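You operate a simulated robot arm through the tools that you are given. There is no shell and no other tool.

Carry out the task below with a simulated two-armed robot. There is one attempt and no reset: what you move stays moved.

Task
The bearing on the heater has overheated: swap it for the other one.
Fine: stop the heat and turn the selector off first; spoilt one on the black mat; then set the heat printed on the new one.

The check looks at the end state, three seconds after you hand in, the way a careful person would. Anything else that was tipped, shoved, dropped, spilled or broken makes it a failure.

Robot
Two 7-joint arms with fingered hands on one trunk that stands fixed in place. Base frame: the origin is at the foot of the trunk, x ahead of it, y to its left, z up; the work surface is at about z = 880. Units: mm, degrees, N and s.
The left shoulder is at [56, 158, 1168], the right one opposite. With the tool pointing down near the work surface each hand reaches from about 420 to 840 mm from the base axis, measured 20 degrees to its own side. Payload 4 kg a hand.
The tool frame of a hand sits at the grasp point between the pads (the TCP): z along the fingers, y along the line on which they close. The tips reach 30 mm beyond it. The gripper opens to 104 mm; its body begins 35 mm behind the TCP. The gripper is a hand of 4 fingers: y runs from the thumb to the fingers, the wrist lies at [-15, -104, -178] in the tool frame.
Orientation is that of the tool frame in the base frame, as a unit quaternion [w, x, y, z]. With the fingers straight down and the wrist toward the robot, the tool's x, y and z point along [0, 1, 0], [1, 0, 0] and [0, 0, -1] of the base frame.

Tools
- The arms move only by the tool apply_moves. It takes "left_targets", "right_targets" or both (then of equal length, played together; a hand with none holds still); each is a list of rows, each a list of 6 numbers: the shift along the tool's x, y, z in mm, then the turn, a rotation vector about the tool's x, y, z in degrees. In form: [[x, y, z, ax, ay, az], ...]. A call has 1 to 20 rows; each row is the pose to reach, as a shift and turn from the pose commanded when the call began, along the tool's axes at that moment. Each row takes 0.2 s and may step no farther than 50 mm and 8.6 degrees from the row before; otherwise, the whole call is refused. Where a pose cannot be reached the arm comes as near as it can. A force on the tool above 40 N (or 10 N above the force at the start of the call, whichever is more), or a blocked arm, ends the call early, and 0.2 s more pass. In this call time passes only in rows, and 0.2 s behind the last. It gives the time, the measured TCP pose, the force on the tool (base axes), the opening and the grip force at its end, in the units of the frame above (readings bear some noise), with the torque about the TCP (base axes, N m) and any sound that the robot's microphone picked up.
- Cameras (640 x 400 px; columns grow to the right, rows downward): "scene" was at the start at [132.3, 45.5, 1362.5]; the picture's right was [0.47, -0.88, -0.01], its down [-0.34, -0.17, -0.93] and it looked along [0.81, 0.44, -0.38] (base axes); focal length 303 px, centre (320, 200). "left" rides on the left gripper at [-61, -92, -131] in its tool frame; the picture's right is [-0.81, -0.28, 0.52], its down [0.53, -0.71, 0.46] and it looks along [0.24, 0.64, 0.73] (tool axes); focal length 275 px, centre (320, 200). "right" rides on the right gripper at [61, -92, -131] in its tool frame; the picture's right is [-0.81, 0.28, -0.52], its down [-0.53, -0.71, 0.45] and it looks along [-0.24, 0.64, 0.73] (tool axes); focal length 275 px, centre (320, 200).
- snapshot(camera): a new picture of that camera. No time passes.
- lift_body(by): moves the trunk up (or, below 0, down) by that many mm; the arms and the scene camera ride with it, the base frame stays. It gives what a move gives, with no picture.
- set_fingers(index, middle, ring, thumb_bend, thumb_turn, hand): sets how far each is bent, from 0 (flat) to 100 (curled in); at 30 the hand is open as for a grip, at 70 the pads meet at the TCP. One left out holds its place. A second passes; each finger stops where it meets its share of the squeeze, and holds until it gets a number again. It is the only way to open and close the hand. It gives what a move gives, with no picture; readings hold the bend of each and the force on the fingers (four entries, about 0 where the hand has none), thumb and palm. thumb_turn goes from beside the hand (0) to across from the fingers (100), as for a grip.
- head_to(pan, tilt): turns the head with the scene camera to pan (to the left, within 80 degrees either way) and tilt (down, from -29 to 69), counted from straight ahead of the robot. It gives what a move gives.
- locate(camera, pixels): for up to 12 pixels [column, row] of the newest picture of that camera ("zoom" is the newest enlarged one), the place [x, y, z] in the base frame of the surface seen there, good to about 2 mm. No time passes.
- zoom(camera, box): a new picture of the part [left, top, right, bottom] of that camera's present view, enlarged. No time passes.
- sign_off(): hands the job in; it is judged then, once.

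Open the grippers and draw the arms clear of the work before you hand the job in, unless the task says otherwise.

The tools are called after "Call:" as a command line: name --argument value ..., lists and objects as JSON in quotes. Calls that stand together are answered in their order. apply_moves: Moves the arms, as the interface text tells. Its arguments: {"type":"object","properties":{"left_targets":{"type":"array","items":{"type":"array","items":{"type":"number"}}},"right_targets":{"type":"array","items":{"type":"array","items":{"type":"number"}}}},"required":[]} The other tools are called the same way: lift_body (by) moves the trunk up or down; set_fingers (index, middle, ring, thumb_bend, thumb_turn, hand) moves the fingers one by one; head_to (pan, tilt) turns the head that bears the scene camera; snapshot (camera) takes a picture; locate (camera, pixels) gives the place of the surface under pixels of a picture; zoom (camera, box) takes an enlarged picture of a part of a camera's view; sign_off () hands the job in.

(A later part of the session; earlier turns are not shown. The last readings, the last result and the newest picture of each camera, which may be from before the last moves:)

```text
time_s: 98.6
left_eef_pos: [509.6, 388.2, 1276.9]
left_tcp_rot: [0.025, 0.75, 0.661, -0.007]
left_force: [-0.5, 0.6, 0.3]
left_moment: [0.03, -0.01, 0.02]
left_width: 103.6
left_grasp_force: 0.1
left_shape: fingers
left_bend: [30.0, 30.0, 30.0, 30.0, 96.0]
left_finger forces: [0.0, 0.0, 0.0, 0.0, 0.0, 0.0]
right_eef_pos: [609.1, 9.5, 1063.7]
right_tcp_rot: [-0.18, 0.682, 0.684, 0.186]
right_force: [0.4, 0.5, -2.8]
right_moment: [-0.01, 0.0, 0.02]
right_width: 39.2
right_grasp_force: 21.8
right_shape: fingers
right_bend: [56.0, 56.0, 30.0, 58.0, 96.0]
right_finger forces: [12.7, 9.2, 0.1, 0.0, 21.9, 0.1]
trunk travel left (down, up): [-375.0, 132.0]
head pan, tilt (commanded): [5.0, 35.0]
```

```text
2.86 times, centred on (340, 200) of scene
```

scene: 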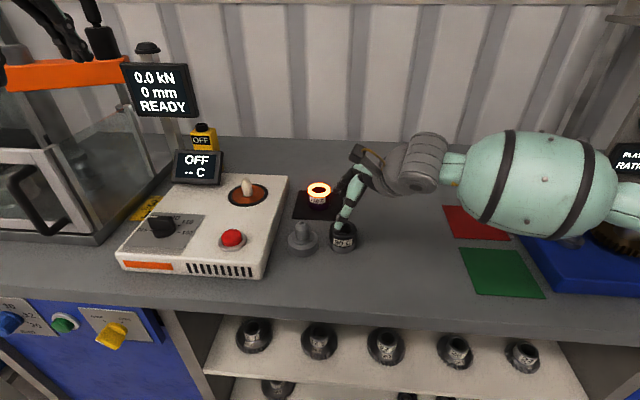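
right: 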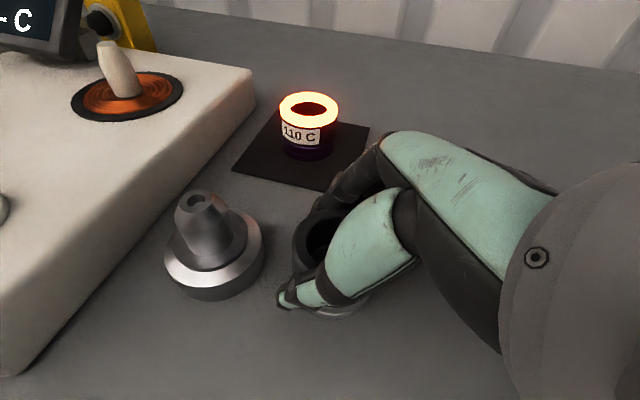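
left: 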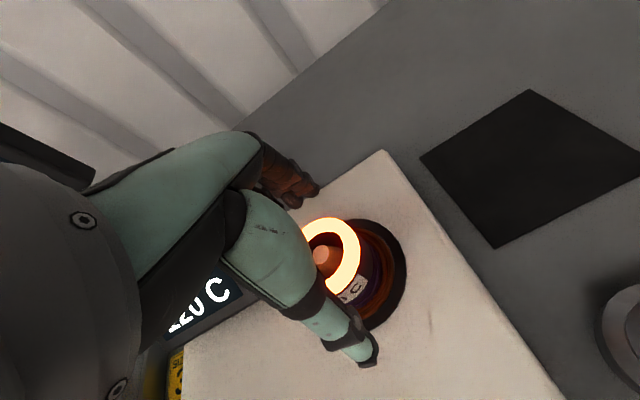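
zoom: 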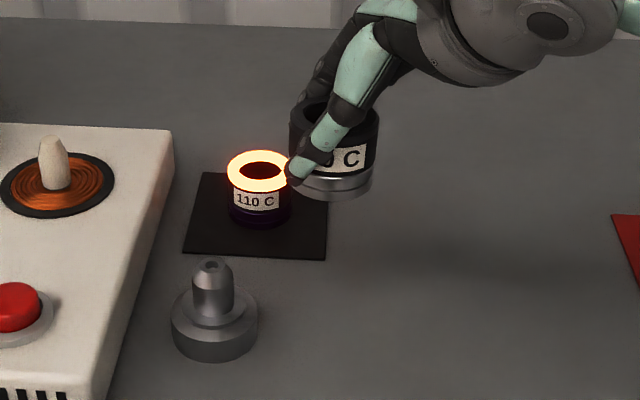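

The bearing is held level. I carry it over the hot bearing's height to above the peg at (709,230).

Call:
apply_moves --right_targets '[[32, 16, 19, 0, 0, 0], [65, 33, 38, 0, 0, 0], [97, 50, 57, 0, 0, 0], [130, 67, 76, 0, 0, 0], [162, 84, 95, 0, 0, 0], [194, 100, 113.6, 0, 0, 0]]'

Call:
head_to --pan 16 --tilt 32

Call:
snapshot --camera "scene"

Call:
snapshot --camera "right"

Call:
zoom --camera "scene" --box '[260, 100, 360, 240]'

```text
time_s: 100.0
left_eef_pos: [508.4, 390.6, 1274.9]
left_tcp_rot: [0.026, 0.75, 0.66, -0.007]
left_force: [0.2, -0.1, -0.8]
left_moment: [-0.01, -0.02, 0.03]
left_width: 103.5
left_grasp_force: 0.1
left_shape: fingers
left_bend: [30.0, 30.0, 30.0, 30.0, 96.0]
left_finger forces: [0.0, 0.0, 0.1, 0.0, 0.0, 0.1]
right_eef_pos: [710.6, 230.9, 1062.5]
right_tcp_rot: [-0.178, 0.681, 0.686, 0.187]
right_force: [-1.1, 1.6, -2.8]
right_moment: [-0.04, -0.03, -0.06]
right_width: 38.3
right_grasp_force: 21.4
right_shape: fingers
right_bend: [57.0, 57.0, 30.0, 58.0, 96.0]
right_finger forces: [12.2, 9.4, 0.1, 0.1, 21.9, 0.1]
right hand out of reach, approached as far as the arm can: row 6
trunk travel left (down, up): [-375.0, 132.0]
head pan, tilt (commanded): [5.0, 35.0]
```

```text
time_s: 100.8
left_eef_pos: [509.4, 386.0, 1277.7]
left_tcp_rot: [0.025, 0.751, 0.66, -0.007]
left_force: [0.6, 0.9, -0.6]
left_moment: [-0.01, 0.01, 0.02]
left_width: 103.5
left_grasp_force: 0.0
left_shape: fingers
left_bend: [30.0, 30.0, 30.0, 30.0, 96.0]
left_finger forces: [0.1, 0.1, 0.0, 0.0, 0.1, 0.0]
right_eef_pos: [712.9, 227.4, 1062.6]
right_tcp_rot: [-0.18, 0.682, 0.684, 0.187]
right_force: [0.0, -0.9, -2.2]
right_moment: [0.06, 0.02, 0.02]
right_width: 38.3
right_grasp_force: 20.5
right_shape: fingers
right_bend: [57.0, 57.0, 30.0, 58.0, 96.0]
right_finger forces: [11.9, 9.3, 0.1, 0.1, 20.9, 0.1]
trunk travel left (down, up): [-375.0, 132.0]
head pan, tilt (commanded): [16.0, 32.0]
```

```text
taken
```

scene: 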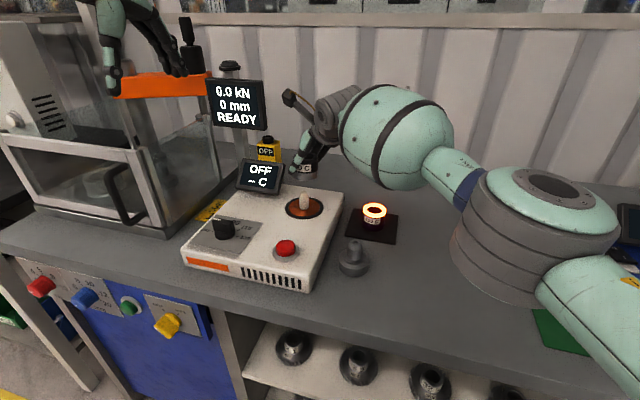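

```text
taken
```

right: 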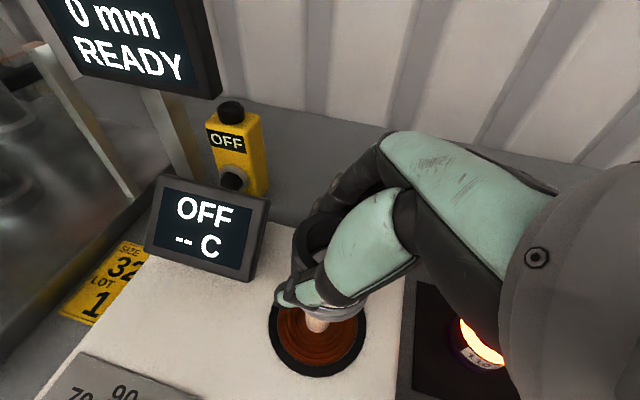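

```text
2.86 times, centred on (310, 170) of scene
```

zoom: 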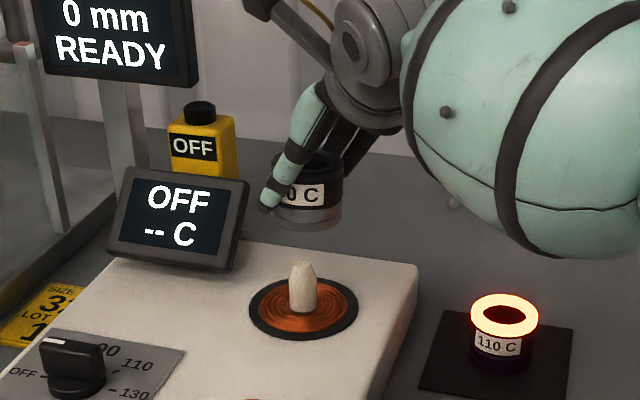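

Above the peg at (713,227,1063), just at the reach edge (it gets better lower). I measure the held bearing's position from both cameras.

Call:
zoom --camera "scene" --box '[285, 140, 335, 200]'

Call:
locate --camera "zoom" --pixels '[[320, 50], [350, 75], [250, 75], [355, 100], [300, 230], [345, 215], [260, 225], [330, 180], [265, 120], [290, 200]]'

Call:
locate --camera "right" --pixels '[[297, 250], [310, 225], [330, 210], [300, 265], [316, 318], [288, 295], [350, 312], [320, 375], [270, 340], [363, 335]]'

```text
6.67 times, centred on (310, 170) of scene
```

zoom: 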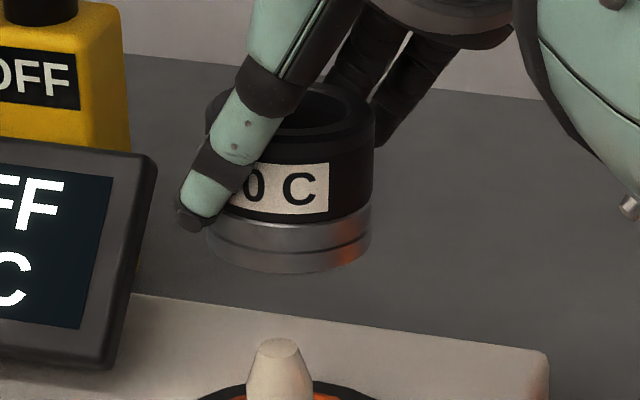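

```text
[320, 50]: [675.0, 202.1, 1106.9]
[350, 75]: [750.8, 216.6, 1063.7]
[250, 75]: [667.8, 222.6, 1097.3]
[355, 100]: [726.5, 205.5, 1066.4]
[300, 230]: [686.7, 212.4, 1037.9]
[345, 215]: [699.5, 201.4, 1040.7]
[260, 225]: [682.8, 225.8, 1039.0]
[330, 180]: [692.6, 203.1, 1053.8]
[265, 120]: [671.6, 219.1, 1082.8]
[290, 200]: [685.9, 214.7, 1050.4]
```

```text
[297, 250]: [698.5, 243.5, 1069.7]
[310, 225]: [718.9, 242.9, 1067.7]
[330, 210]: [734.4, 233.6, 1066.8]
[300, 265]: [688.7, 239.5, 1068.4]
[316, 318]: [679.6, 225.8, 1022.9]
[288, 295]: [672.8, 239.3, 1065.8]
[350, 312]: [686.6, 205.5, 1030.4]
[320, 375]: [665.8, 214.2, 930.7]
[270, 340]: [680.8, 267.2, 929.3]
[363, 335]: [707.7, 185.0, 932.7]
```

The held bearing's axis is about (709,225), bottom ≈1020; the coil/peg centre is (708.5,230.7). I shift ~6 mm left and lower to just above the peg, then re-measure.

Call:
apply_moves --right_targets '[[-1, 0, 10, 0, 0, 0], [-5, -0.5, 18, 0, 0, 0], [-8.5, -0.5, 26.3, 0, 0, 0]]'

Call:
snapshot --camera "right"

Call:
zoom --camera "scene" --box '[280, 140, 340, 220]'

Call:
locate --camera "zoom" --pixels '[[290, 225], [330, 205], [255, 230], [300, 190], [260, 205], [340, 190], [285, 290], [285, 275], [330, 240]]'

```text
time_s: 101.6
left_eef_pos: [511.2, 387.6, 1276.1]
left_tcp_rot: [0.026, 0.75, 0.661, -0.008]
left_force: [0.5, -1.2, -0.2]
left_moment: [-0.01, 0.0, 0.01]
left_width: 103.7
left_grasp_force: 0.1
left_shape: fingers
left_bend: [30.0, 30.0, 30.0, 30.0, 96.0]
left_finger forces: [0.0, 0.0, 0.0, 0.0, 0.0, 0.1]
right_eef_pos: [711.3, 233.5, 1033.7]
right_tcp_rot: [-0.179, 0.683, 0.683, 0.186]
right_force: [-0.4, 1.1, -2.9]
right_moment: [0.03, 0.01, -0.01]
right_width: 37.8
right_grasp_force: 20.8
right_shape: fingers
right_bend: [57.0, 57.0, 30.0, 58.0, 96.0]
right_finger forces: [11.7, 9.0, 0.0, 0.1, 20.5, 0.0]
trunk travel left (down, up): [-375.0, 132.0]
head pan, tilt (commanded): [16.0, 32.0]
```

```text
taken
```

right: 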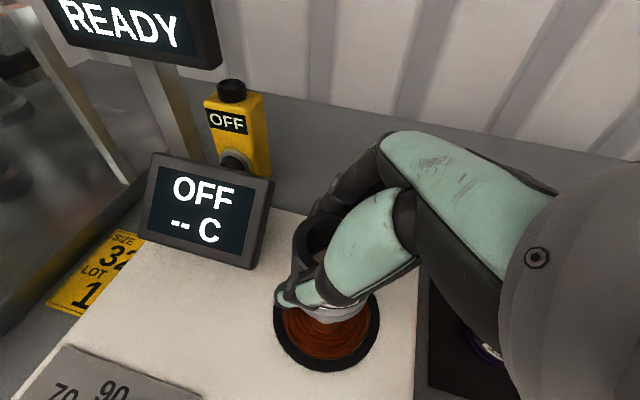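

```text
5.00 times, centred on (310, 180) of scene
```

zoom: 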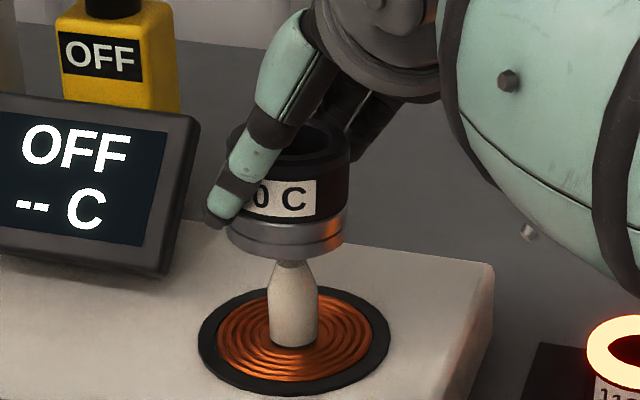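

```text
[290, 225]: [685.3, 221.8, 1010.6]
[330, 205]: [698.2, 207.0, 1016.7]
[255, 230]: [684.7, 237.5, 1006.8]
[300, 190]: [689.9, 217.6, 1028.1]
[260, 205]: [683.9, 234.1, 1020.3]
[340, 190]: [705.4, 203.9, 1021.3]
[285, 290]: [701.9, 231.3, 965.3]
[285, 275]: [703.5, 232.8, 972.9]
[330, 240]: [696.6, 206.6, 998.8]
```

The bearing axis (708.4,229.8) is within about 1 mm of the peg (709,230.7). I lower onto the peg in small steps, watching the force.

Call:
apply_moves --right_targets '[[-3, 0, 5.2, 0, 0, 0], [-6, 0.3, 10.4, 0, 0, 0], [-9.1, 0.3, 15.5, 0, 0, 0]]'

Call:
zoom --camera "scene" --box '[280, 140, 340, 220]'

Call:
snapshot --camera "right"

```text
time_s: 102.4
left_eef_pos: [510.1, 386.6, 1275.6]
left_tcp_rot: [0.026, 0.75, 0.661, -0.007]
left_force: [-0.1, -0.2, 0.6]
left_moment: [-0.01, -0.03, 0.0]
left_width: 103.6
left_grasp_force: 0.0
left_shape: fingers
left_bend: [30.0, 30.0, 30.0, 30.0, 96.0]
left_finger forces: [0.0, 0.0, 0.0, 0.1, 0.2, 0.0]
right_eef_pos: [713.0, 234.4, 1015.9]
right_tcp_rot: [-0.18, 0.682, 0.684, 0.187]
right_force: [-0.5, -0.3, -2.7]
right_moment: [0.04, -0.02, 0.01]
right_width: 37.8
right_grasp_force: 20.3
right_shape: fingers
right_bend: [57.0, 57.0, 30.0, 59.0, 96.0]
right_finger forces: [11.8, 9.0, 0.1, 0.0, 20.1, 0.0]
trunk travel left (down, up): [-375.0, 132.0]
head pan, tilt (commanded): [16.0, 32.0]
```

```text
5.00 times, centred on (310, 180) of scene
```

zoom: 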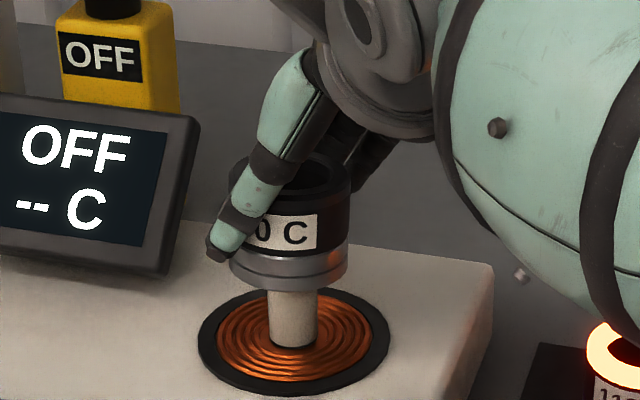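

```text
taken
```

right: 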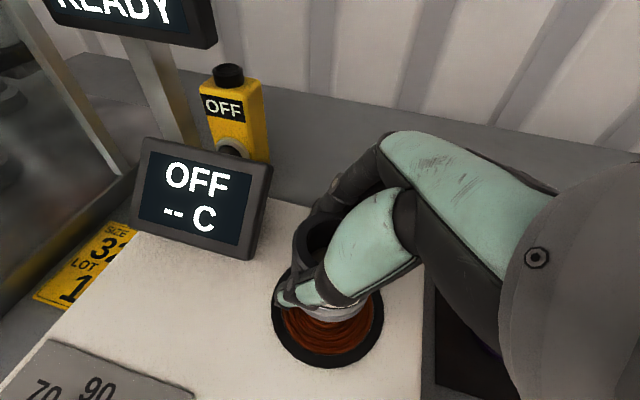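

No contact; the bottom is at peg-top height and centred. I continue lowering about 14 mm.

Call:
apply_moves --right_targets '[[-2.5, 0, 4.3, 0, 0, 0], [-5, -0.5, 8.6, 0, 0, 0], [-7.1, -0.5, 12.1, 0, 0, 0]]'

Call:
zoom --camera "scene" --box '[280, 140, 340, 220]'

```text
time_s: 103.2
left_eef_pos: [509.3, 387.6, 1277.1]
left_tcp_rot: [0.024, 0.75, 0.661, -0.007]
left_force: [-0.3, -0.8, 0.2]
left_moment: [-0.03, 0.01, 0.03]
left_width: 103.5
left_grasp_force: 0.0
left_shape: fingers
left_bend: [30.0, 30.0, 30.0, 30.0, 96.0]
left_finger forces: [0.0, 0.0, 0.1, 0.0, 0.1, 0.0]
right_eef_pos: [712.7, 233.9, 1002.6]
right_tcp_rot: [-0.18, 0.682, 0.684, 0.187]
right_force: [0.5, 0.9, -1.8]
right_moment: [0.07, 0.01, -0.01]
right_width: 37.3
right_grasp_force: 20.3
right_shape: fingers
right_bend: [57.0, 57.0, 30.0, 59.0, 96.0]
right_finger forces: [11.7, 8.9, 0.0, 0.1, 19.8, 0.1]
trunk travel left (down, up): [-375.0, 132.0]
head pan, tilt (commanded): [16.0, 32.0]
```

```text
5.00 times, centred on (310, 180) of scene
```

zoom: 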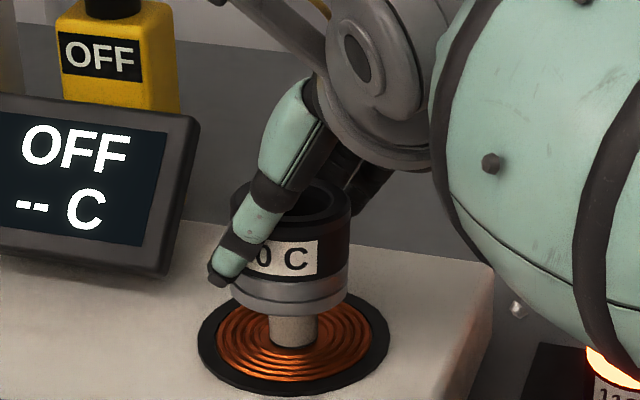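

The peg is entering the bore with no force build-up. I continue down another ~16 mm.

Call:
apply_moves --right_targets '[[-2.5, 0, 4.3, 0, 0, 0], [-5, 0, 8.6, 0, 0, 0], [-8.1, 0, 13.8, 0, 0, 0]]'

Call:
zoom --camera "scene" --box '[280, 140, 340, 220]'

```text
time_s: 104.0
left_eef_pos: [510.1, 387.4, 1277.5]
left_tcp_rot: [0.026, 0.75, 0.661, -0.008]
left_force: [-0.7, -0.7, 0.5]
left_moment: [0.0, -0.01, 0.0]
left_width: 103.7
left_grasp_force: 0.0
left_shape: fingers
left_bend: [30.0, 30.0, 30.0, 30.0, 96.0]
left_finger forces: [0.0, 0.0, 0.0, 0.0, 0.1, 0.0]
right_eef_pos: [712.3, 233.5, 986.2]
right_tcp_rot: [-0.179, 0.683, 0.683, 0.187]
right_force: [0.5, 0.2, -2.0]
right_moment: [0.01, -0.01, 0.02]
right_width: 37.5
right_grasp_force: 20.0
right_shape: fingers
right_bend: [57.0, 57.0, 30.0, 59.0, 96.0]
right_finger forces: [11.5, 8.6, 0.0, 0.1, 19.5, 0.1]
trunk travel left (down, up): [-375.0, 132.0]
head pan, tilt (commanded): [16.0, 32.0]
```

```text
5.00 times, centred on (310, 180) of scene
```

zoom: 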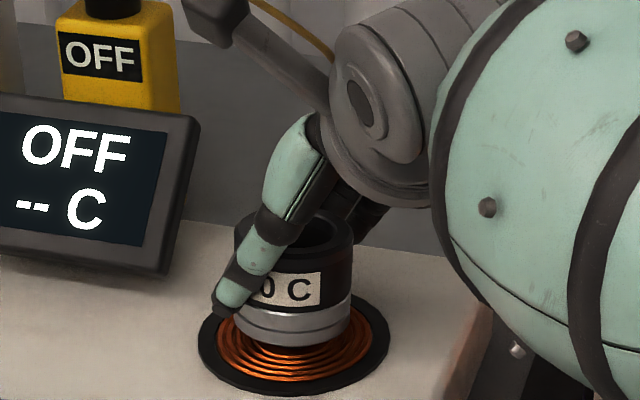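

About 10 mm remain. I lower 7 mm more, then creep until contact.

Call:
apply_moves --right_targets '[[-2, 0, 3.5, 0, 0, 0], [-3.5, 0, 6, 0, 0, 0]]'

Call:
apply_moves --right_targets '[[-0.5, 0, 0.9, 0, 0, 0], [-1, 0, 1.7, 0, 0, 0]]'

```text
time_s: 104.6
left_eef_pos: [508.9, 388.4, 1276.2]
left_tcp_rot: [0.026, 0.75, 0.661, -0.006]
left_force: [0.6, 0.0, 0.1]
left_moment: [-0.02, -0.02, 0.0]
left_width: 103.7
left_grasp_force: 0.1
left_shape: fingers
left_bend: [30.0, 30.0, 30.0, 30.0, 96.0]
left_finger forces: [0.0, 0.0, 0.0, 0.1, 0.0, 0.0]
right_eef_pos: [714.1, 233.1, 979.8]
right_tcp_rot: [-0.179, 0.682, 0.684, 0.187]
right_force: [0.8, 1.0, -2.4]
right_moment: [0.01, -0.02, 0.0]
right_width: 37.3
right_grasp_force: 20.0
right_shape: fingers
right_bend: [57.0, 57.0, 30.0, 59.0, 96.0]
right_finger forces: [11.6, 8.7, 0.1, 0.0, 19.4, 0.1]
trunk travel left (down, up): [-375.0, 132.0]
head pan, tilt (commanded): [16.0, 32.0]
```

```text
time_s: 105.2
left_eef_pos: [509.7, 387.6, 1276.8]
left_tcp_rot: [0.025, 0.751, 0.66, -0.007]
left_force: [0.1, 0.8, 0.7]
left_moment: [-0.02, -0.01, 0.01]
left_width: 103.2
left_grasp_force: 0.0
left_shape: fingers
left_bend: [30.0, 30.0, 30.0, 30.0, 96.0]
left_finger forces: [0.1, 0.0, 0.1, 0.1, 0.1, 0.0]
right_eef_pos: [712.8, 231.7, 978.4]
right_tcp_rot: [-0.178, 0.682, 0.684, 0.188]
right_force: [0.5, 1.6, 4.1]
right_moment: [0.0, -0.17, 0.01]
right_width: 37.0
right_grasp_force: 20.5
right_shape: fingers
right_bend: [57.0, 57.0, 30.0, 59.0, 96.0]
right_finger forces: [12.0, 9.5, 0.1, 0.0, 20.2, 0.0]
trunk travel left (down, up): [-375.0, 132.0]
head pan, tilt (commanded): [16.0, 32.0]
```

Contact (+4 N) at TCP z≈978, matching the coil deck. I check visually that it is seated before releasing.

Call:
zoom --camera "scene" --box '[280, 140, 340, 220]'

Call:
snapshot --camera "right"

Call:
locate --camera "zoom" --pixels '[[293, 330], [293, 340], [300, 350], [260, 325], [335, 320], [300, 300], [340, 245], [245, 240]]'

```text
5.00 times, centred on (310, 180) of scene
```

zoom: 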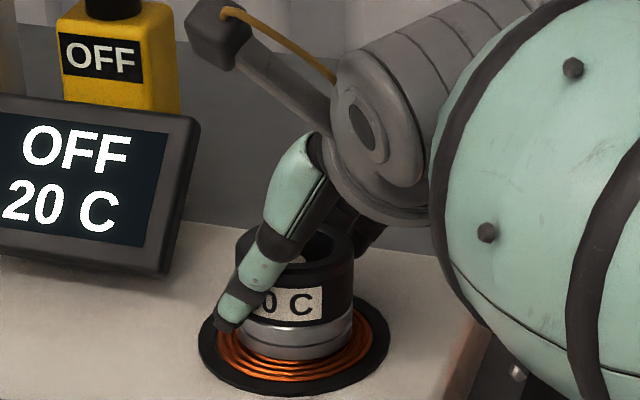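

```text
taken
```

right: 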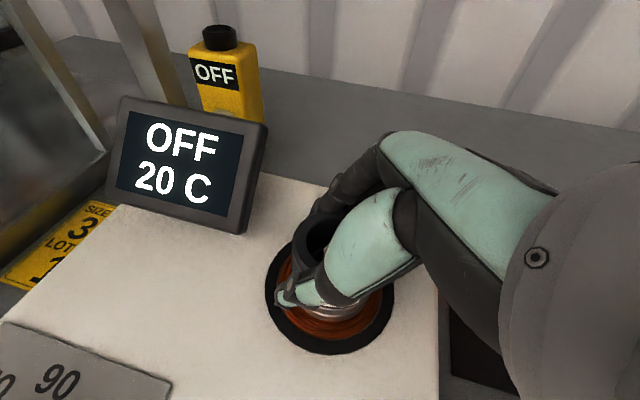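

```text
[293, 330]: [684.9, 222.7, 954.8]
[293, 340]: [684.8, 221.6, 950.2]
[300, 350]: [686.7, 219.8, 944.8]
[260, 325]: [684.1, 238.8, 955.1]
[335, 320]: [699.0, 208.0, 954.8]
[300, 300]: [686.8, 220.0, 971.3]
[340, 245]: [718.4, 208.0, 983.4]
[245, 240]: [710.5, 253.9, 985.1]
```

The display now shows 20 C — the new bearing is recognised on the heater. I release it.

Call:
set_fingers --hand "right" --index 35 --middle 35 --thumb_bend 35

Call:
zoom --camera "scene" --box '[280, 140, 340, 220]'

Call:
snapshot --camera "right"

```text
time_s: 106.2
left_eef_pos: [510.5, 387.5, 1276.9]
left_tcp_rot: [0.025, 0.75, 0.661, -0.007]
left_force: [-0.1, 0.0, -0.6]
left_moment: [0.01, 0.04, 0.01]
left_width: 103.4
left_grasp_force: 0.1
left_shape: fingers
left_bend: [30.0, 30.0, 30.0, 30.0, 96.0]
left_finger forces: [0.0, 0.0, 0.0, 0.0, 0.0, 0.0]
right_eef_pos: [713.0, 232.2, 977.6]
right_tcp_rot: [-0.179, 0.682, 0.684, 0.186]
right_force: [0.3, -0.2, 0.2]
right_moment: [-0.03, 0.03, -0.02]
right_width: 90.4
right_grasp_force: 0.2
right_shape: fingers
right_bend: [35.0, 35.0, 30.0, 35.0, 97.0]
right_finger forces: [0.0, 0.0, 0.0, 0.1, 0.0, 0.0]
trunk travel left (down, up): [-375.0, 132.0]
head pan, tilt (commanded): [16.0, 32.0]
```

```text
5.00 times, centred on (310, 180) of scene
```

zoom: 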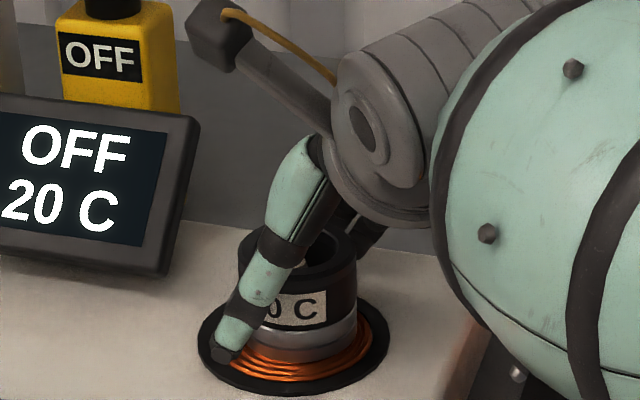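

```text
taken
```

right: 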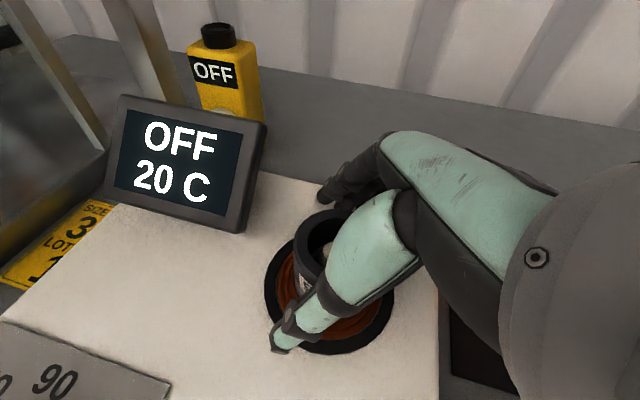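

The bearing sits on the peg. I raise the hand straight up and then move it off to the right.

Call:
apply_moves --right_targets '[[7.5, 0, -13, 0, 0, 0], [20, 0, -34.5, 0, 0, 0], [40.4, 0, -69, 0, 0, 0], [17, -5, -88.5, 0, 0, 0], [-6.3, -10, -108, 0, 0, 0], [-40.8, -20, -128, 0, 0, 0], [-75, -40, -148, 0, 0, 0]]'

Call:
zoom --camera "scene" --box '[230, 120, 430, 280]'

```text
time_s: 107.8
left_eef_pos: [509.6, 384.9, 1278.6]
left_tcp_rot: [0.025, 0.75, 0.661, -0.006]
left_force: [0.1, 0.5, 1.7]
left_moment: [0.05, -0.01, 0.03]
left_width: 103.7
left_grasp_force: 0.0
left_shape: fingers
left_bend: [30.0, 30.0, 30.0, 30.0, 96.0]
left_finger forces: [0.0, 0.0, 0.1, 0.1, 0.1, 0.0]
right_eef_pos: [664.9, 84.9, 1071.8]
right_tcp_rot: [-0.18, 0.682, 0.683, 0.188]
right_force: [-0.3, -0.3, -0.5]
right_moment: [-0.01, 0.03, 0.02]
right_width: 90.2
right_grasp_force: 0.0
right_shape: fingers
right_bend: [35.0, 35.0, 30.0, 35.0, 97.0]
right_finger forces: [0.0, 0.0, 0.0, 0.0, 0.0, 0.0]
trunk travel left (down, up): [-375.0, 132.0]
head pan, tilt (commanded): [16.0, 32.0]
```

```text
2.50 times, centred on (330, 200) of scene
```

zoom: 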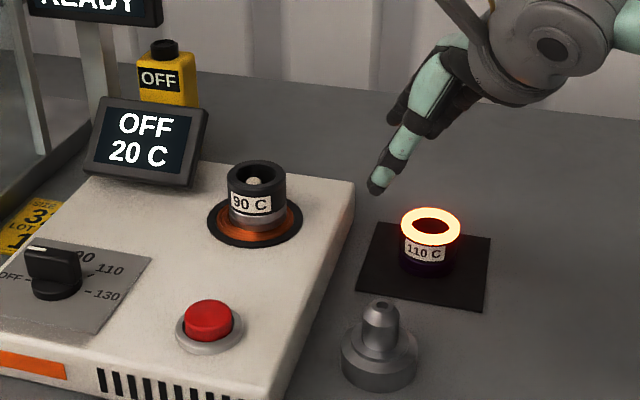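

Both bearings are well placed: 90 C on the peg, 110 C on the mat. I retreat the right arm to its side and straighten the left hand's small orientation error.

Call:
apply_moves --right_targets '[[-25, -21, -31, 0, 0, 0], [-50, -43, -62, 0, 0, 0], [-75, -65, -93, 0, 0, 0], [-100, -87, -124, 0, 0, 0], [-125, -109, -155, 0, 0, 0], [-150, -130, -186, 0, 0, 0], [-175, -152, -217, 0, 0, 0], [-200, -174, -248, 0, 0, 0], [-224, -195, -279, 0, 0, 0]]'

Call:
apply_moves --left_targets '[[0, 0, 0, 1.4, 2.5, -7.2]]'

Call:
set_fingers --hand "left" --index 70 --middle 100 --ring 100 --thumb_bend 10 --thumb_turn 0

Call:
head_to --pan 35 --tilt 25

Call:
snapshot --camera "scene"

```text
time_s: 109.8
left_eef_pos: [508.1, 386.7, 1277.0]
left_tcp_rot: [0.026, 0.75, 0.661, -0.007]
left_force: [0.3, -1.3, 0.5]
left_moment: [0.01, -0.04, -0.04]
left_width: 103.7
left_grasp_force: 0.0
left_shape: fingers
left_bend: [30.0, 30.0, 30.0, 30.0, 96.0]
left_finger forces: [0.0, 0.0, 0.1, 0.0, 0.1, 0.0]
right_eef_pos: [464.5, -242.3, 1197.3]
right_tcp_rot: [-0.178, 0.682, 0.684, 0.187]
right_force: [-0.1, -0.4, -0.5]
right_moment: [0.0, -0.01, -0.01]
right_width: 90.1
right_grasp_force: 0.1
right_shape: fingers
right_bend: [35.0, 35.0, 30.0, 35.0, 97.0]
right_finger forces: [0.0, 0.1, 0.0, 0.0, 0.0, 0.0]
trunk travel left (down, up): [-375.0, 132.0]
head pan, tilt (commanded): [16.0, 32.0]
```

```text
time_s: 110.2
left_eef_pos: [512.0, 442.4, 1272.2]
left_tcp_rot: [0.006, 0.716, 0.698, -0.005]
left_force: [0.3, 0.7, -0.3]
left_moment: [-0.05, 0.0, -0.03]
left_width: 103.7
left_grasp_force: 0.1
left_shape: fingers
left_bend: [30.0, 30.0, 30.0, 30.0, 96.0]
left_finger forces: [0.0, 0.0, 0.0, 0.0, 0.0, 0.0]
left hand out of reach, approached as far as the arm can: row 1
right_eef_pos: [468.3, -241.8, 1197.7]
right_tcp_rot: [-0.179, 0.683, 0.683, 0.186]
right_force: [-0.7, -0.4, -0.3]
right_moment: [0.02, 0.02, 0.02]
right_width: 90.5
right_grasp_force: 0.0
right_shape: fingers
right_bend: [35.0, 35.0, 30.0, 35.0, 97.0]
right_finger forces: [0.0, 0.2, 0.0, 0.0, 0.1, 0.1]
trunk travel left (down, up): [-375.0, 132.0]
head pan, tilt (commanded): [16.0, 32.0]
```

```text
time_s: 111.2
left_eef_pos: [511.8, 440.6, 1271.9]
left_tcp_rot: [0.006, 0.716, 0.698, -0.003]
left_force: [-0.1, 0.5, -0.1]
left_moment: [0.02, 0.01, 0.0]
left_width: 131.1
left_grasp_force: 0.1
left_shape: fingers
left_bend: [70.0, 100.0, 100.0, 10.0, 0.0]
left_finger forces: [0.0, 0.0, 0.1, 0.1, 0.0, 0.0]
right_eef_pos: [467.0, -242.1, 1195.9]
right_tcp_rot: [-0.179, 0.682, 0.684, 0.187]
right_force: [-0.8, 0.3, -0.3]
right_moment: [0.02, 0.0, 0.0]
right_width: 90.2
right_grasp_force: 0.1
right_shape: fingers
right_bend: [35.0, 35.0, 30.0, 35.0, 97.0]
right_finger forces: [0.0, 0.0, 0.1, 0.0, 0.0, 0.1]
trunk travel left (down, up): [-375.0, 132.0]
head pan, tilt (commanded): [16.0, 32.0]
```

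```text
time_s: 112.0
left_eef_pos: [511.6, 439.7, 1273.3]
left_tcp_rot: [0.006, 0.716, 0.698, -0.004]
left_force: [0.5, 1.2, 0.4]
left_moment: [0.01, 0.01, -0.02]
left_width: 130.9
left_grasp_force: 0.0
left_shape: fingers
left_bend: [70.0, 100.0, 100.0, 10.0, 0.0]
left_finger forces: [0.1, 0.1, 0.0, 0.0, 0.0, 0.1]
right_eef_pos: [467.2, -241.5, 1195.6]
right_tcp_rot: [-0.179, 0.682, 0.684, 0.187]
right_force: [0.0, 0.7, -0.2]
right_moment: [0.0, -0.01, -0.01]
right_width: 90.4
right_grasp_force: 0.0
right_shape: fingers
right_bend: [35.0, 35.0, 30.0, 35.0, 97.0]
right_finger forces: [0.0, 0.1, 0.0, 0.1, 0.1, 0.0]
trunk travel left (down, up): [-375.0, 132.0]
head pan, tilt (commanded): [35.0, 25.0]
```

```text
taken
```

scene: 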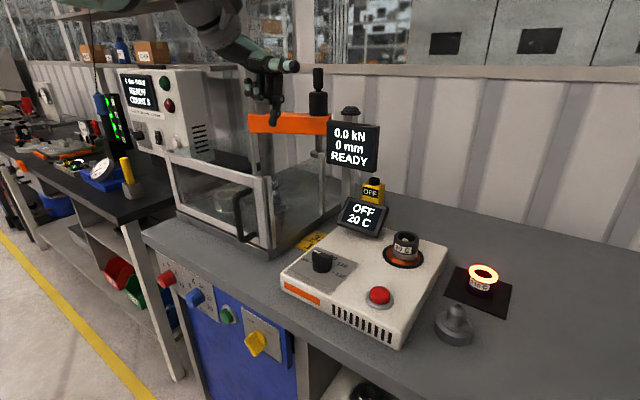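

The left arm is in an awkward posture and drifted to (512,440,1272). I try bringing it down toward the knob area at z≈1110 to see what it can reach.

Call:
apply_moves --left_targets '[[-15, 4, 40, 0, 0, 0], [-31, 9, 80, 0, 0, 0], [-47, 14, 120, 0, 0, 0], [-62, 18, 160, 0, 0, 0]]'

Call:
snapshot --camera "scene"

```text
time_s: 113.0
left_eef_pos: [531.5, 424.7, 1106.9]
left_tcp_rot: [0.01, 0.714, 0.7, -0.006]
left_force: [-1.0, -1.0, -0.4]
left_moment: [-0.02, 0.01, -0.05]
left_width: 131.4
left_grasp_force: 0.0
left_shape: fingers
left_bend: [70.0, 100.0, 100.0, 10.0, 0.0]
left_finger forces: [0.2, 0.0, 0.1, 0.0, 0.1, 0.0]
left hand out of reach, approached as far as the arm can: row 1, 2, 3, 4
right_eef_pos: [467.2, -240.5, 1196.7]
right_tcp_rot: [-0.178, 0.683, 0.684, 0.186]
right_force: [0.5, -0.6, 0.2]
right_moment: [0.01, -0.03, 0.01]
right_width: 90.3
right_grasp_force: 0.0
right_shape: fingers
right_bend: [35.0, 35.0, 30.0, 35.0, 97.0]
right_finger forces: [0.1, 0.0, 0.0, 0.1, 0.0, 0.0]
trunk travel left (down, up): [-375.0, 132.0]
head pan, tilt (commanded): [35.0, 25.0]
```

```text
taken
```

scene: 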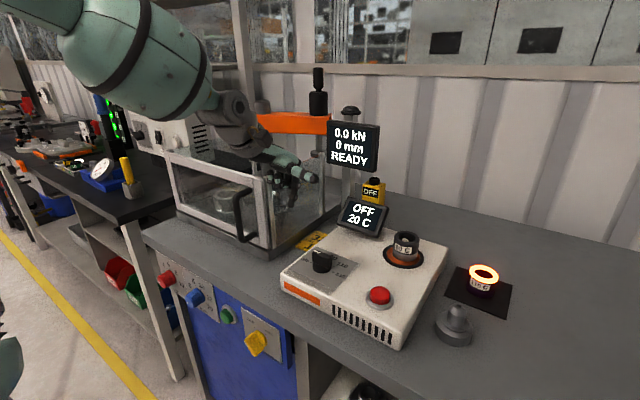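

It is stuck at y≈425 for this hand yaw. I test rotating the hand clockwise (as was comfortable before) and then moving right.

Call:
apply_moves --left_targets '[[0, 0, 0, 0, 0, 8], [0, 0, 0, 0, 0, 16], [0, 0, 0, 0, 0, 24], [0, 0, 0, 0, 0, 32], [0, 0, 0, 0, 0, 40], [-30, 0, 0, 0, 0, 40], [-60, 0, 0, 0, 0, 40], [-90, 0, 0, 0, 0, 40], [-120, 10, 0, 0, 0, 40]]'

Call:
snapshot --camera "scene"

```text
time_s: 115.0
left_eef_pos: [541.7, 300.8, 1107.4]
left_tcp_rot: [0.001, 0.907, 0.422, 0.0]
left_force: [0.2, 0.3, -0.2]
left_moment: [0.01, -0.04, 0.0]
left_width: 130.9
left_grasp_force: 0.1
left_shape: fingers
left_bend: [70.0, 100.0, 100.0, 10.0, 0.0]
left_finger forces: [0.1, 0.0, 0.0, 0.1, 0.0, 0.0]
right_eef_pos: [468.1, -242.7, 1196.2]
right_tcp_rot: [-0.179, 0.683, 0.683, 0.187]
right_force: [0.0, -0.1, -0.1]
right_moment: [-0.04, 0.02, 0.03]
right_width: 90.6
right_grasp_force: 0.2
right_shape: fingers
right_bend: [35.0, 35.0, 30.0, 35.0, 97.0]
right_finger forces: [0.1, 0.1, 0.0, 0.0, 0.1, 0.0]
trunk travel left (down, up): [-375.0, 132.0]
head pan, tilt (commanded): [35.0, 25.0]
```

```text
taken
```

scene: 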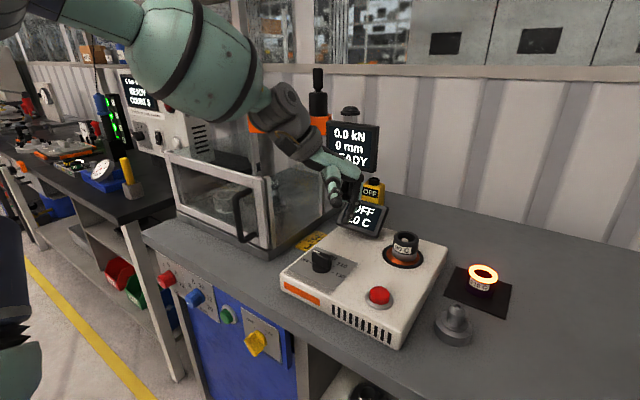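

With the hand turned to −40° the arm is free again, reaching (542,301,1107). I'll push the knob from this yaw: I move the index tip to the near-left side of the knob's OFF end, staying above it.

Call:
apply_moves --left_targets '[[21, -23, 0, 0, 0, 0], [42, -46, 10, 0, 0, 0], [62, -68, 40, 0, 0, 0], [62, -68, 80, 0, 0, 0], [62, -68, 92, 0, 0, 0]]'

Call:
zoom --camera "scene" --box '[250, 160, 390, 300]'

Call:
snapshot --camera "left"

```text
time_s: 116.2
left_eef_pos: [528.8, 393.1, 1013.7]
left_tcp_rot: [0.001, 0.907, 0.422, 0.0]
left_force: [0.3, 1.1, 0.0]
left_moment: [0.02, 0.03, 0.02]
left_width: 131.3
left_grasp_force: 0.1
left_shape: fingers
left_bend: [70.0, 100.0, 100.0, 10.0, 0.0]
left_finger forces: [0.0, 0.0, 0.0, 0.0, 0.0, 0.0]
right_eef_pos: [467.2, -241.6, 1196.0]
right_tcp_rot: [-0.18, 0.683, 0.683, 0.187]
right_force: [0.1, 0.4, 0.8]
right_moment: [0.0, 0.0, 0.0]
right_width: 90.4
right_grasp_force: 0.1
right_shape: fingers
right_bend: [35.0, 35.0, 30.0, 35.0, 97.0]
right_finger forces: [0.1, 0.1, 0.0, 0.0, 0.1, 0.1]
trunk travel left (down, up): [-375.0, 132.0]
head pan, tilt (commanded): [35.0, 25.0]
```

```text
2.86 times, centred on (320, 230) of scene
```

zoom: 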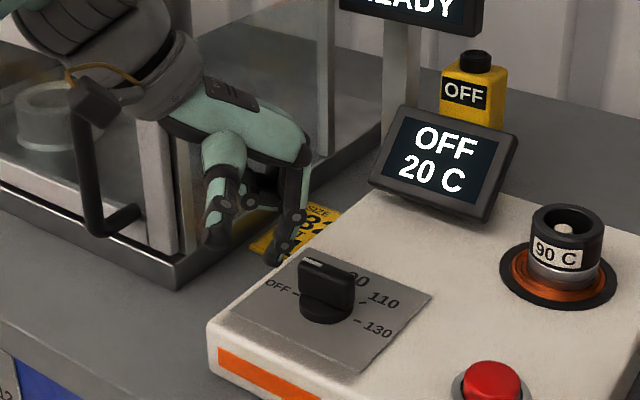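

```text
taken
```

left: 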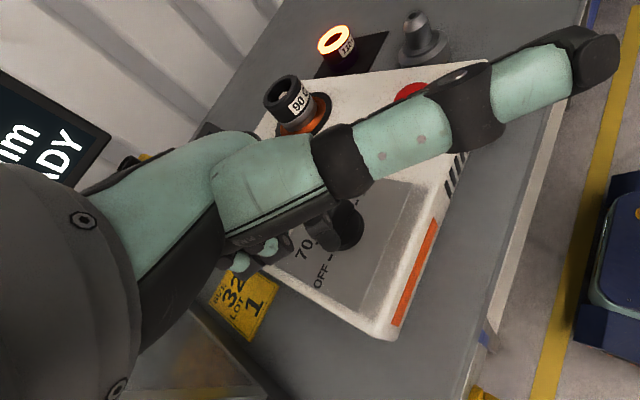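

The index tip (zoom (275,255)) is left of the knob's OFF end. I locate it and the knob bar.

Call:
zoom --camera "scene" --box '[295, 190, 355, 250]'

Call:
locate --camera "zoom" --pixels '[[140, 280], [148, 260], [180, 180], [230, 285], [370, 300], [300, 290], [275, 290], [130, 310]]'

```text
6.67 times, centred on (325, 220) of scene
```

zoom: 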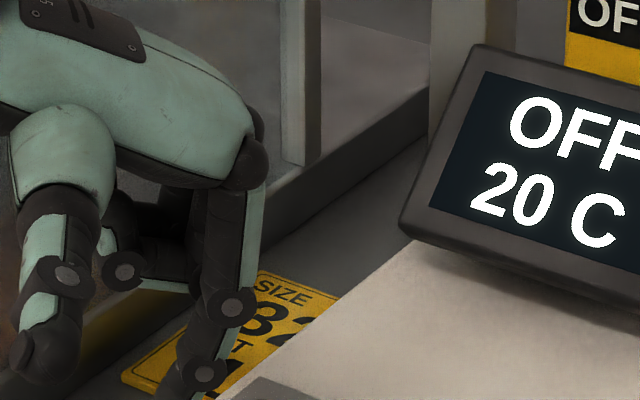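

```text
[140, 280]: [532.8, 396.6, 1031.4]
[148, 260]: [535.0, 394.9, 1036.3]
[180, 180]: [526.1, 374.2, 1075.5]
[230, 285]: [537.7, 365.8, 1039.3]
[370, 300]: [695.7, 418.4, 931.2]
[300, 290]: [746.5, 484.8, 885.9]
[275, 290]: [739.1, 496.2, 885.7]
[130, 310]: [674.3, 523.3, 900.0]
```

The zoom window was too high; I re-zoom around the knob at scene (315,255).

Call:
zoom --camera "scene" --box '[275, 225, 355, 285]'

Call:
locate --camera "zoom" --pixels '[[228, 145], [230, 125], [240, 105], [262, 60], [310, 175], [365, 190], [375, 250], [335, 205], [300, 250], [250, 150]]'

```text
6.67 times, centred on (315, 255) of scene
```

zoom: 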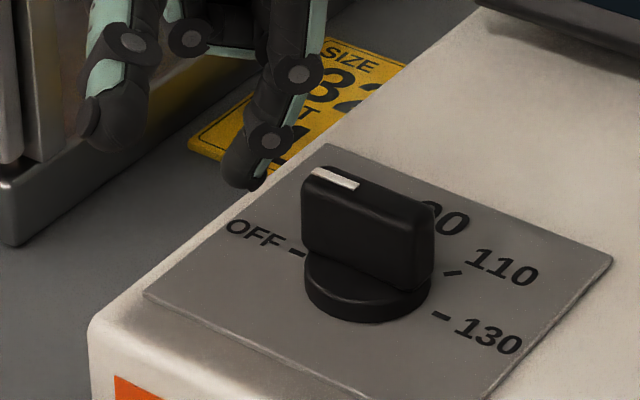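

```text
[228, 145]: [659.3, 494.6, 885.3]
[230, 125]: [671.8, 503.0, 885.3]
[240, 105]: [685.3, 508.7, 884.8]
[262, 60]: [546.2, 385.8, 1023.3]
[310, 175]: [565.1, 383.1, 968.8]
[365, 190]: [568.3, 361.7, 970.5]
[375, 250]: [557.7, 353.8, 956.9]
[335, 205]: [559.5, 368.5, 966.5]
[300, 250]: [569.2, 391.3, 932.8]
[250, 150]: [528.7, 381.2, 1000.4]
```

Call:
locate --camera "zoom" --pixels '[[243, 182], [238, 170], [255, 165], [262, 130], [285, 100], [105, 138], [115, 100], [185, 40], [300, 40]]'

```text
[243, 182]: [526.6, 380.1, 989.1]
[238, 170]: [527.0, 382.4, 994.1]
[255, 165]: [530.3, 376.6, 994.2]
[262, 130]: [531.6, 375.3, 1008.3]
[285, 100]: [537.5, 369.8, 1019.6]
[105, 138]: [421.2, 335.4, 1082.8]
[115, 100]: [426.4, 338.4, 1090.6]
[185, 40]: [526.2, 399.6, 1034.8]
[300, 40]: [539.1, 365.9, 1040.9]
```

Tip offset and lean measured. I descend beside the bar to tip z≈953 and push the OFF end clockwise through the first ~45°.

Call:
apply_moves --left_targets '[[0, 0, 20, 0, 0, 0], [0, 0, 40.5, 0, 0, 0], [2.5, 6, 40.5, 0, 0, 0], [5.2, 12.5, 40.5, 0, 0, 0], [10.5, 13.3, 40.5, 0, 0, 0], [15.7, 15.6, 40.5, 0, 0, 0], [20.1, 19.1, 40.5, 0, 0, 0]]'

Call:
zoom --camera "scene" --box '[275, 225, 355, 285]'

Call:
zoom --camera "left" --box '[230, 180, 430, 320]'

```text
time_s: 117.8
left_eef_pos: [557.3, 396.3, 975.5]
left_tcp_rot: [0.002, 0.906, 0.423, 0.0]
left_force: [-1.1, 2.2, -0.4]
left_moment: [-0.01, 0.0, 0.0]
left_width: 129.7
left_grasp_force: 0.5
left_shape: fingers
left_bend: [70.0, 100.0, 100.0, 10.0, 0.0]
left_finger forces: [1.5, 0.0, 0.0, 0.1, 0.0, 0.1]
right_eef_pos: [465.9, -242.0, 1196.4]
right_tcp_rot: [-0.179, 0.682, 0.683, 0.188]
right_force: [-0.5, 0.1, 0.3]
right_moment: [0.01, 0.01, 0.02]
right_width: 90.2
right_grasp_force: 0.0
right_shape: fingers
right_bend: [35.0, 35.0, 30.0, 35.0, 97.0]
right_finger forces: [0.0, 0.1, 0.0, 0.0, 0.0, 0.0]
trunk travel left (down, up): [-375.0, 132.0]
head pan, tilt (commanded): [35.0, 25.0]
```

```text
6.67 times, centred on (315, 255) of scene
```

zoom: 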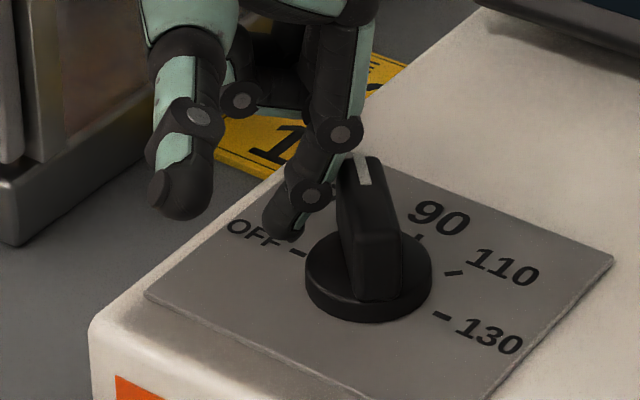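

```text
2.86 times, centred on (330, 250) of left
```

zoom: 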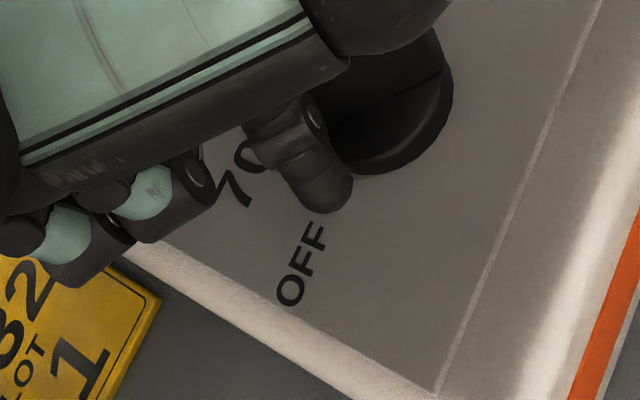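

The pointer has turned to about 70. I locate the bar's top ends to compute its angle.

Call:
locate --camera "zoom" --pixels '[[360, 165], [366, 185], [375, 210], [380, 225], [372, 195], [420, 240], [453, 272], [290, 225], [310, 200]]'

```text
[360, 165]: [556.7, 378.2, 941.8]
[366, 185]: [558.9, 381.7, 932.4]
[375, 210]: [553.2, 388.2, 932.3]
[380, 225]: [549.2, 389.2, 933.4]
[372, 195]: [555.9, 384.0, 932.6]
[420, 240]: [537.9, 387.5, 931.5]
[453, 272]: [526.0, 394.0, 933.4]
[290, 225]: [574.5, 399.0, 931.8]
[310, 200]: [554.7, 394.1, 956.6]
```

That used the left-camera zoom; I redo the scene zoom and locate the bar.

Call:
zoom --camera "scene" --box '[275, 225, 355, 285]'

Call:
locate --camera "zoom" --pixels '[[360, 165], [366, 185], [375, 210], [380, 230], [385, 250], [365, 235], [420, 240], [453, 272], [285, 230], [310, 200]]'

```text
6.67 times, centred on (315, 255) of scene
```

zoom: 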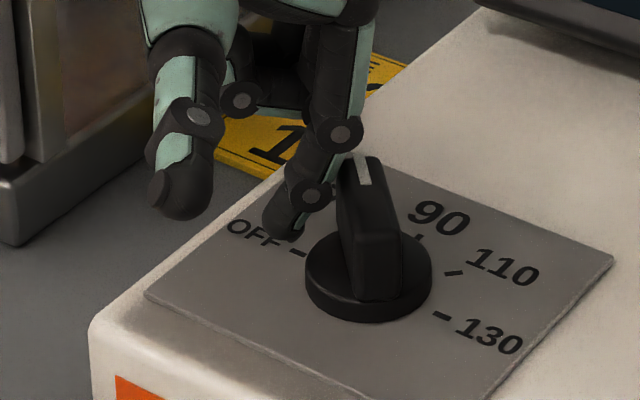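

```text
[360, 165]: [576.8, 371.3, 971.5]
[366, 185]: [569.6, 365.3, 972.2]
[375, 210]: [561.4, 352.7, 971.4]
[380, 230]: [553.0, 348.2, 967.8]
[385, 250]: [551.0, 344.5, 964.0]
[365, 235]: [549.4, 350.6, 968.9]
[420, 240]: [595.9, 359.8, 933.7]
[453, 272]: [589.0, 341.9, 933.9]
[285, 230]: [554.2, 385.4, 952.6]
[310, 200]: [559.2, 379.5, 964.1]
```

Bar angle ≈44° (at 70), as planned. I continue to push toward 90, stopping slightly short to check.

Call:
apply_moves --left_targets '[[3.3, 4.4, 0, 0, 0, 0], [5.3, 9.6, 0, 0, 0, 0], [5.8, 13, 0, 0, 0, 0]]'

Call:
zoom --camera "scene" --box '[275, 225, 355, 285]'

Call:
locate --camera "zoom" --pixels '[[400, 175], [390, 190], [370, 215], [350, 240], [345, 255], [380, 200], [410, 165]]'

```text
time_s: 118.6
left_eef_pos: [570.9, 393.0, 974.7]
left_tcp_rot: [0.002, 0.907, 0.422, 0.0]
left_force: [-0.7, 1.1, 0.5]
left_moment: [0.0, 0.02, 0.03]
left_width: 131.0
left_grasp_force: 0.1
left_shape: fingers
left_bend: [70.0, 100.0, 100.0, 10.0, 0.0]
left_finger forces: [0.3, 0.1, 0.0, 0.0, 0.0, 0.0]
right_eef_pos: [467.2, -242.0, 1195.5]
right_tcp_rot: [-0.179, 0.683, 0.683, 0.187]
right_force: [0.3, 0.9, -0.5]
right_moment: [-0.02, -0.02, 0.0]
right_width: 90.4
right_grasp_force: 0.0
right_shape: fingers
right_bend: [35.0, 35.0, 30.0, 35.0, 97.0]
right_finger forces: [0.0, 0.0, 0.0, 0.0, 0.0, 0.0]
trunk travel left (down, up): [-375.0, 132.0]
head pan, tilt (commanded): [35.0, 25.0]
```

```text
6.67 times, centred on (315, 255) of scene
```

zoom: 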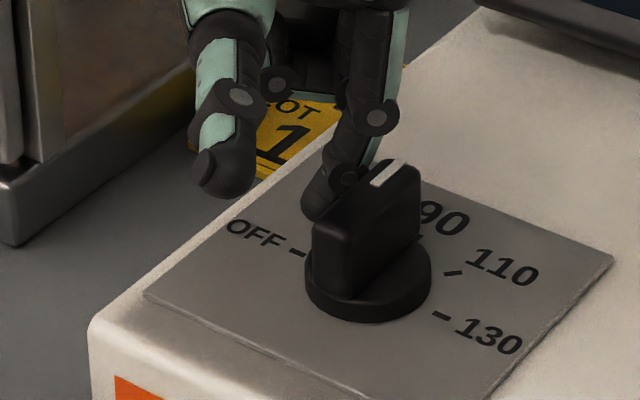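

```text
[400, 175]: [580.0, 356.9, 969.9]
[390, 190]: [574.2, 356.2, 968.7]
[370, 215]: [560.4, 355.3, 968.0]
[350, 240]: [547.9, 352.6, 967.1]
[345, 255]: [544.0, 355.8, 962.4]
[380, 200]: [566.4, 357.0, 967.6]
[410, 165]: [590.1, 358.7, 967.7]
```

The bar is now pointing near 90. I locate the centre line (white mark and near end) to get the exact angle.

Call:
locate --camera "zoom" --pixels '[[376, 183], [397, 163], [386, 173], [335, 225], [345, 213], [355, 203], [320, 218], [348, 232], [385, 157], [418, 172]]'

Call:
zoom --camera "scene" --box '[300, 170, 420, 260]'

```text
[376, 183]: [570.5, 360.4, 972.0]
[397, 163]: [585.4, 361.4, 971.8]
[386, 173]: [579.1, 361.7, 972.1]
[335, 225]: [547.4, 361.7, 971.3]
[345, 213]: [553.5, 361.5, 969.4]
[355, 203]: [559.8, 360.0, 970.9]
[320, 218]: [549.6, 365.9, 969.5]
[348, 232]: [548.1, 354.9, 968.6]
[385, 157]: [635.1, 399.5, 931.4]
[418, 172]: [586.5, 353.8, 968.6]
```

```text
4.44 times, centred on (360, 215) of scene
```

zoom: 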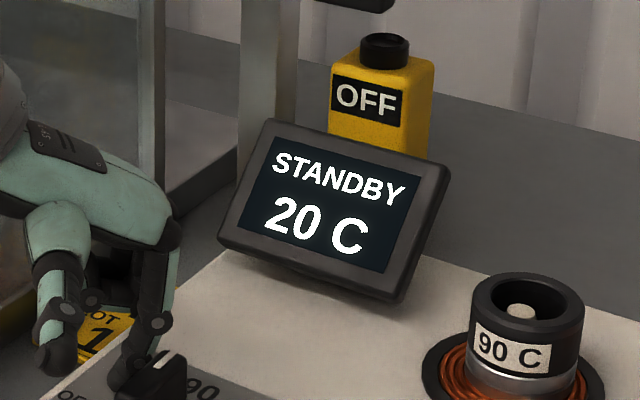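

The bar's centre line lies along x at y≈361 — exactly on 90 — and the display shows STANDBY 20 C. I back the finger away from the bar sideways and then rise.

Call:
apply_moves --left_targets '[[4, -3.5, 0, 0, 0, 0], [7, -6, 0, 0, 0, 0], [7, -6, -30, 0, 0, 0], [7, -6, -70, 0, 0, 0], [7, -8, -110, 0, 0, 0], [7, -8, -150, 0, 0, 0]]'

Call:
zoom --camera "scene" --box '[250, 170, 410, 300]'

```text
time_s: 120.0
left_eef_pos: [567.1, 402.9, 1125.9]
left_tcp_rot: [0.001, 0.906, 0.423, 0.001]
left_force: [0.4, 0.2, 0.5]
left_moment: [0.0, 0.02, 0.0]
left_width: 130.6
left_grasp_force: 0.1
left_shape: fingers
left_bend: [70.0, 100.0, 100.0, 10.0, 0.0]
left_finger forces: [0.1, 0.1, 0.0, 0.0, 0.1, 0.0]
right_eef_pos: [465.4, -242.5, 1197.3]
right_tcp_rot: [-0.179, 0.682, 0.684, 0.188]
right_force: [-0.2, 1.0, 0.3]
right_moment: [0.03, 0.01, -0.02]
right_width: 90.4
right_grasp_force: 0.0
right_shape: fingers
right_bend: [35.0, 35.0, 30.0, 35.0, 97.0]
right_finger forces: [0.0, 0.0, 0.1, 0.0, 0.1, 0.0]
trunk travel left (down, up): [-375.0, 132.0]
head pan, tilt (commanded): [35.0, 25.0]
```

```text
3.08 times, centred on (330, 235) of scene
```

zoom: 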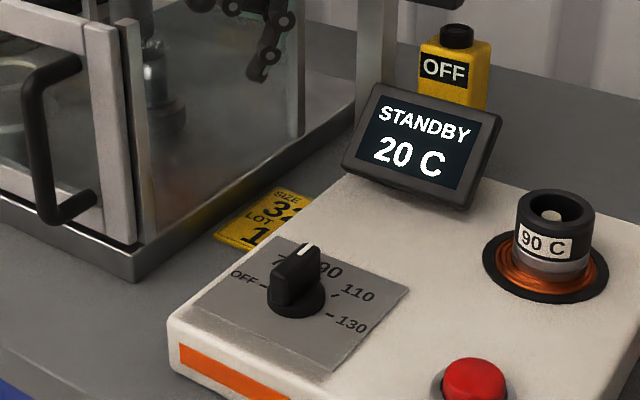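

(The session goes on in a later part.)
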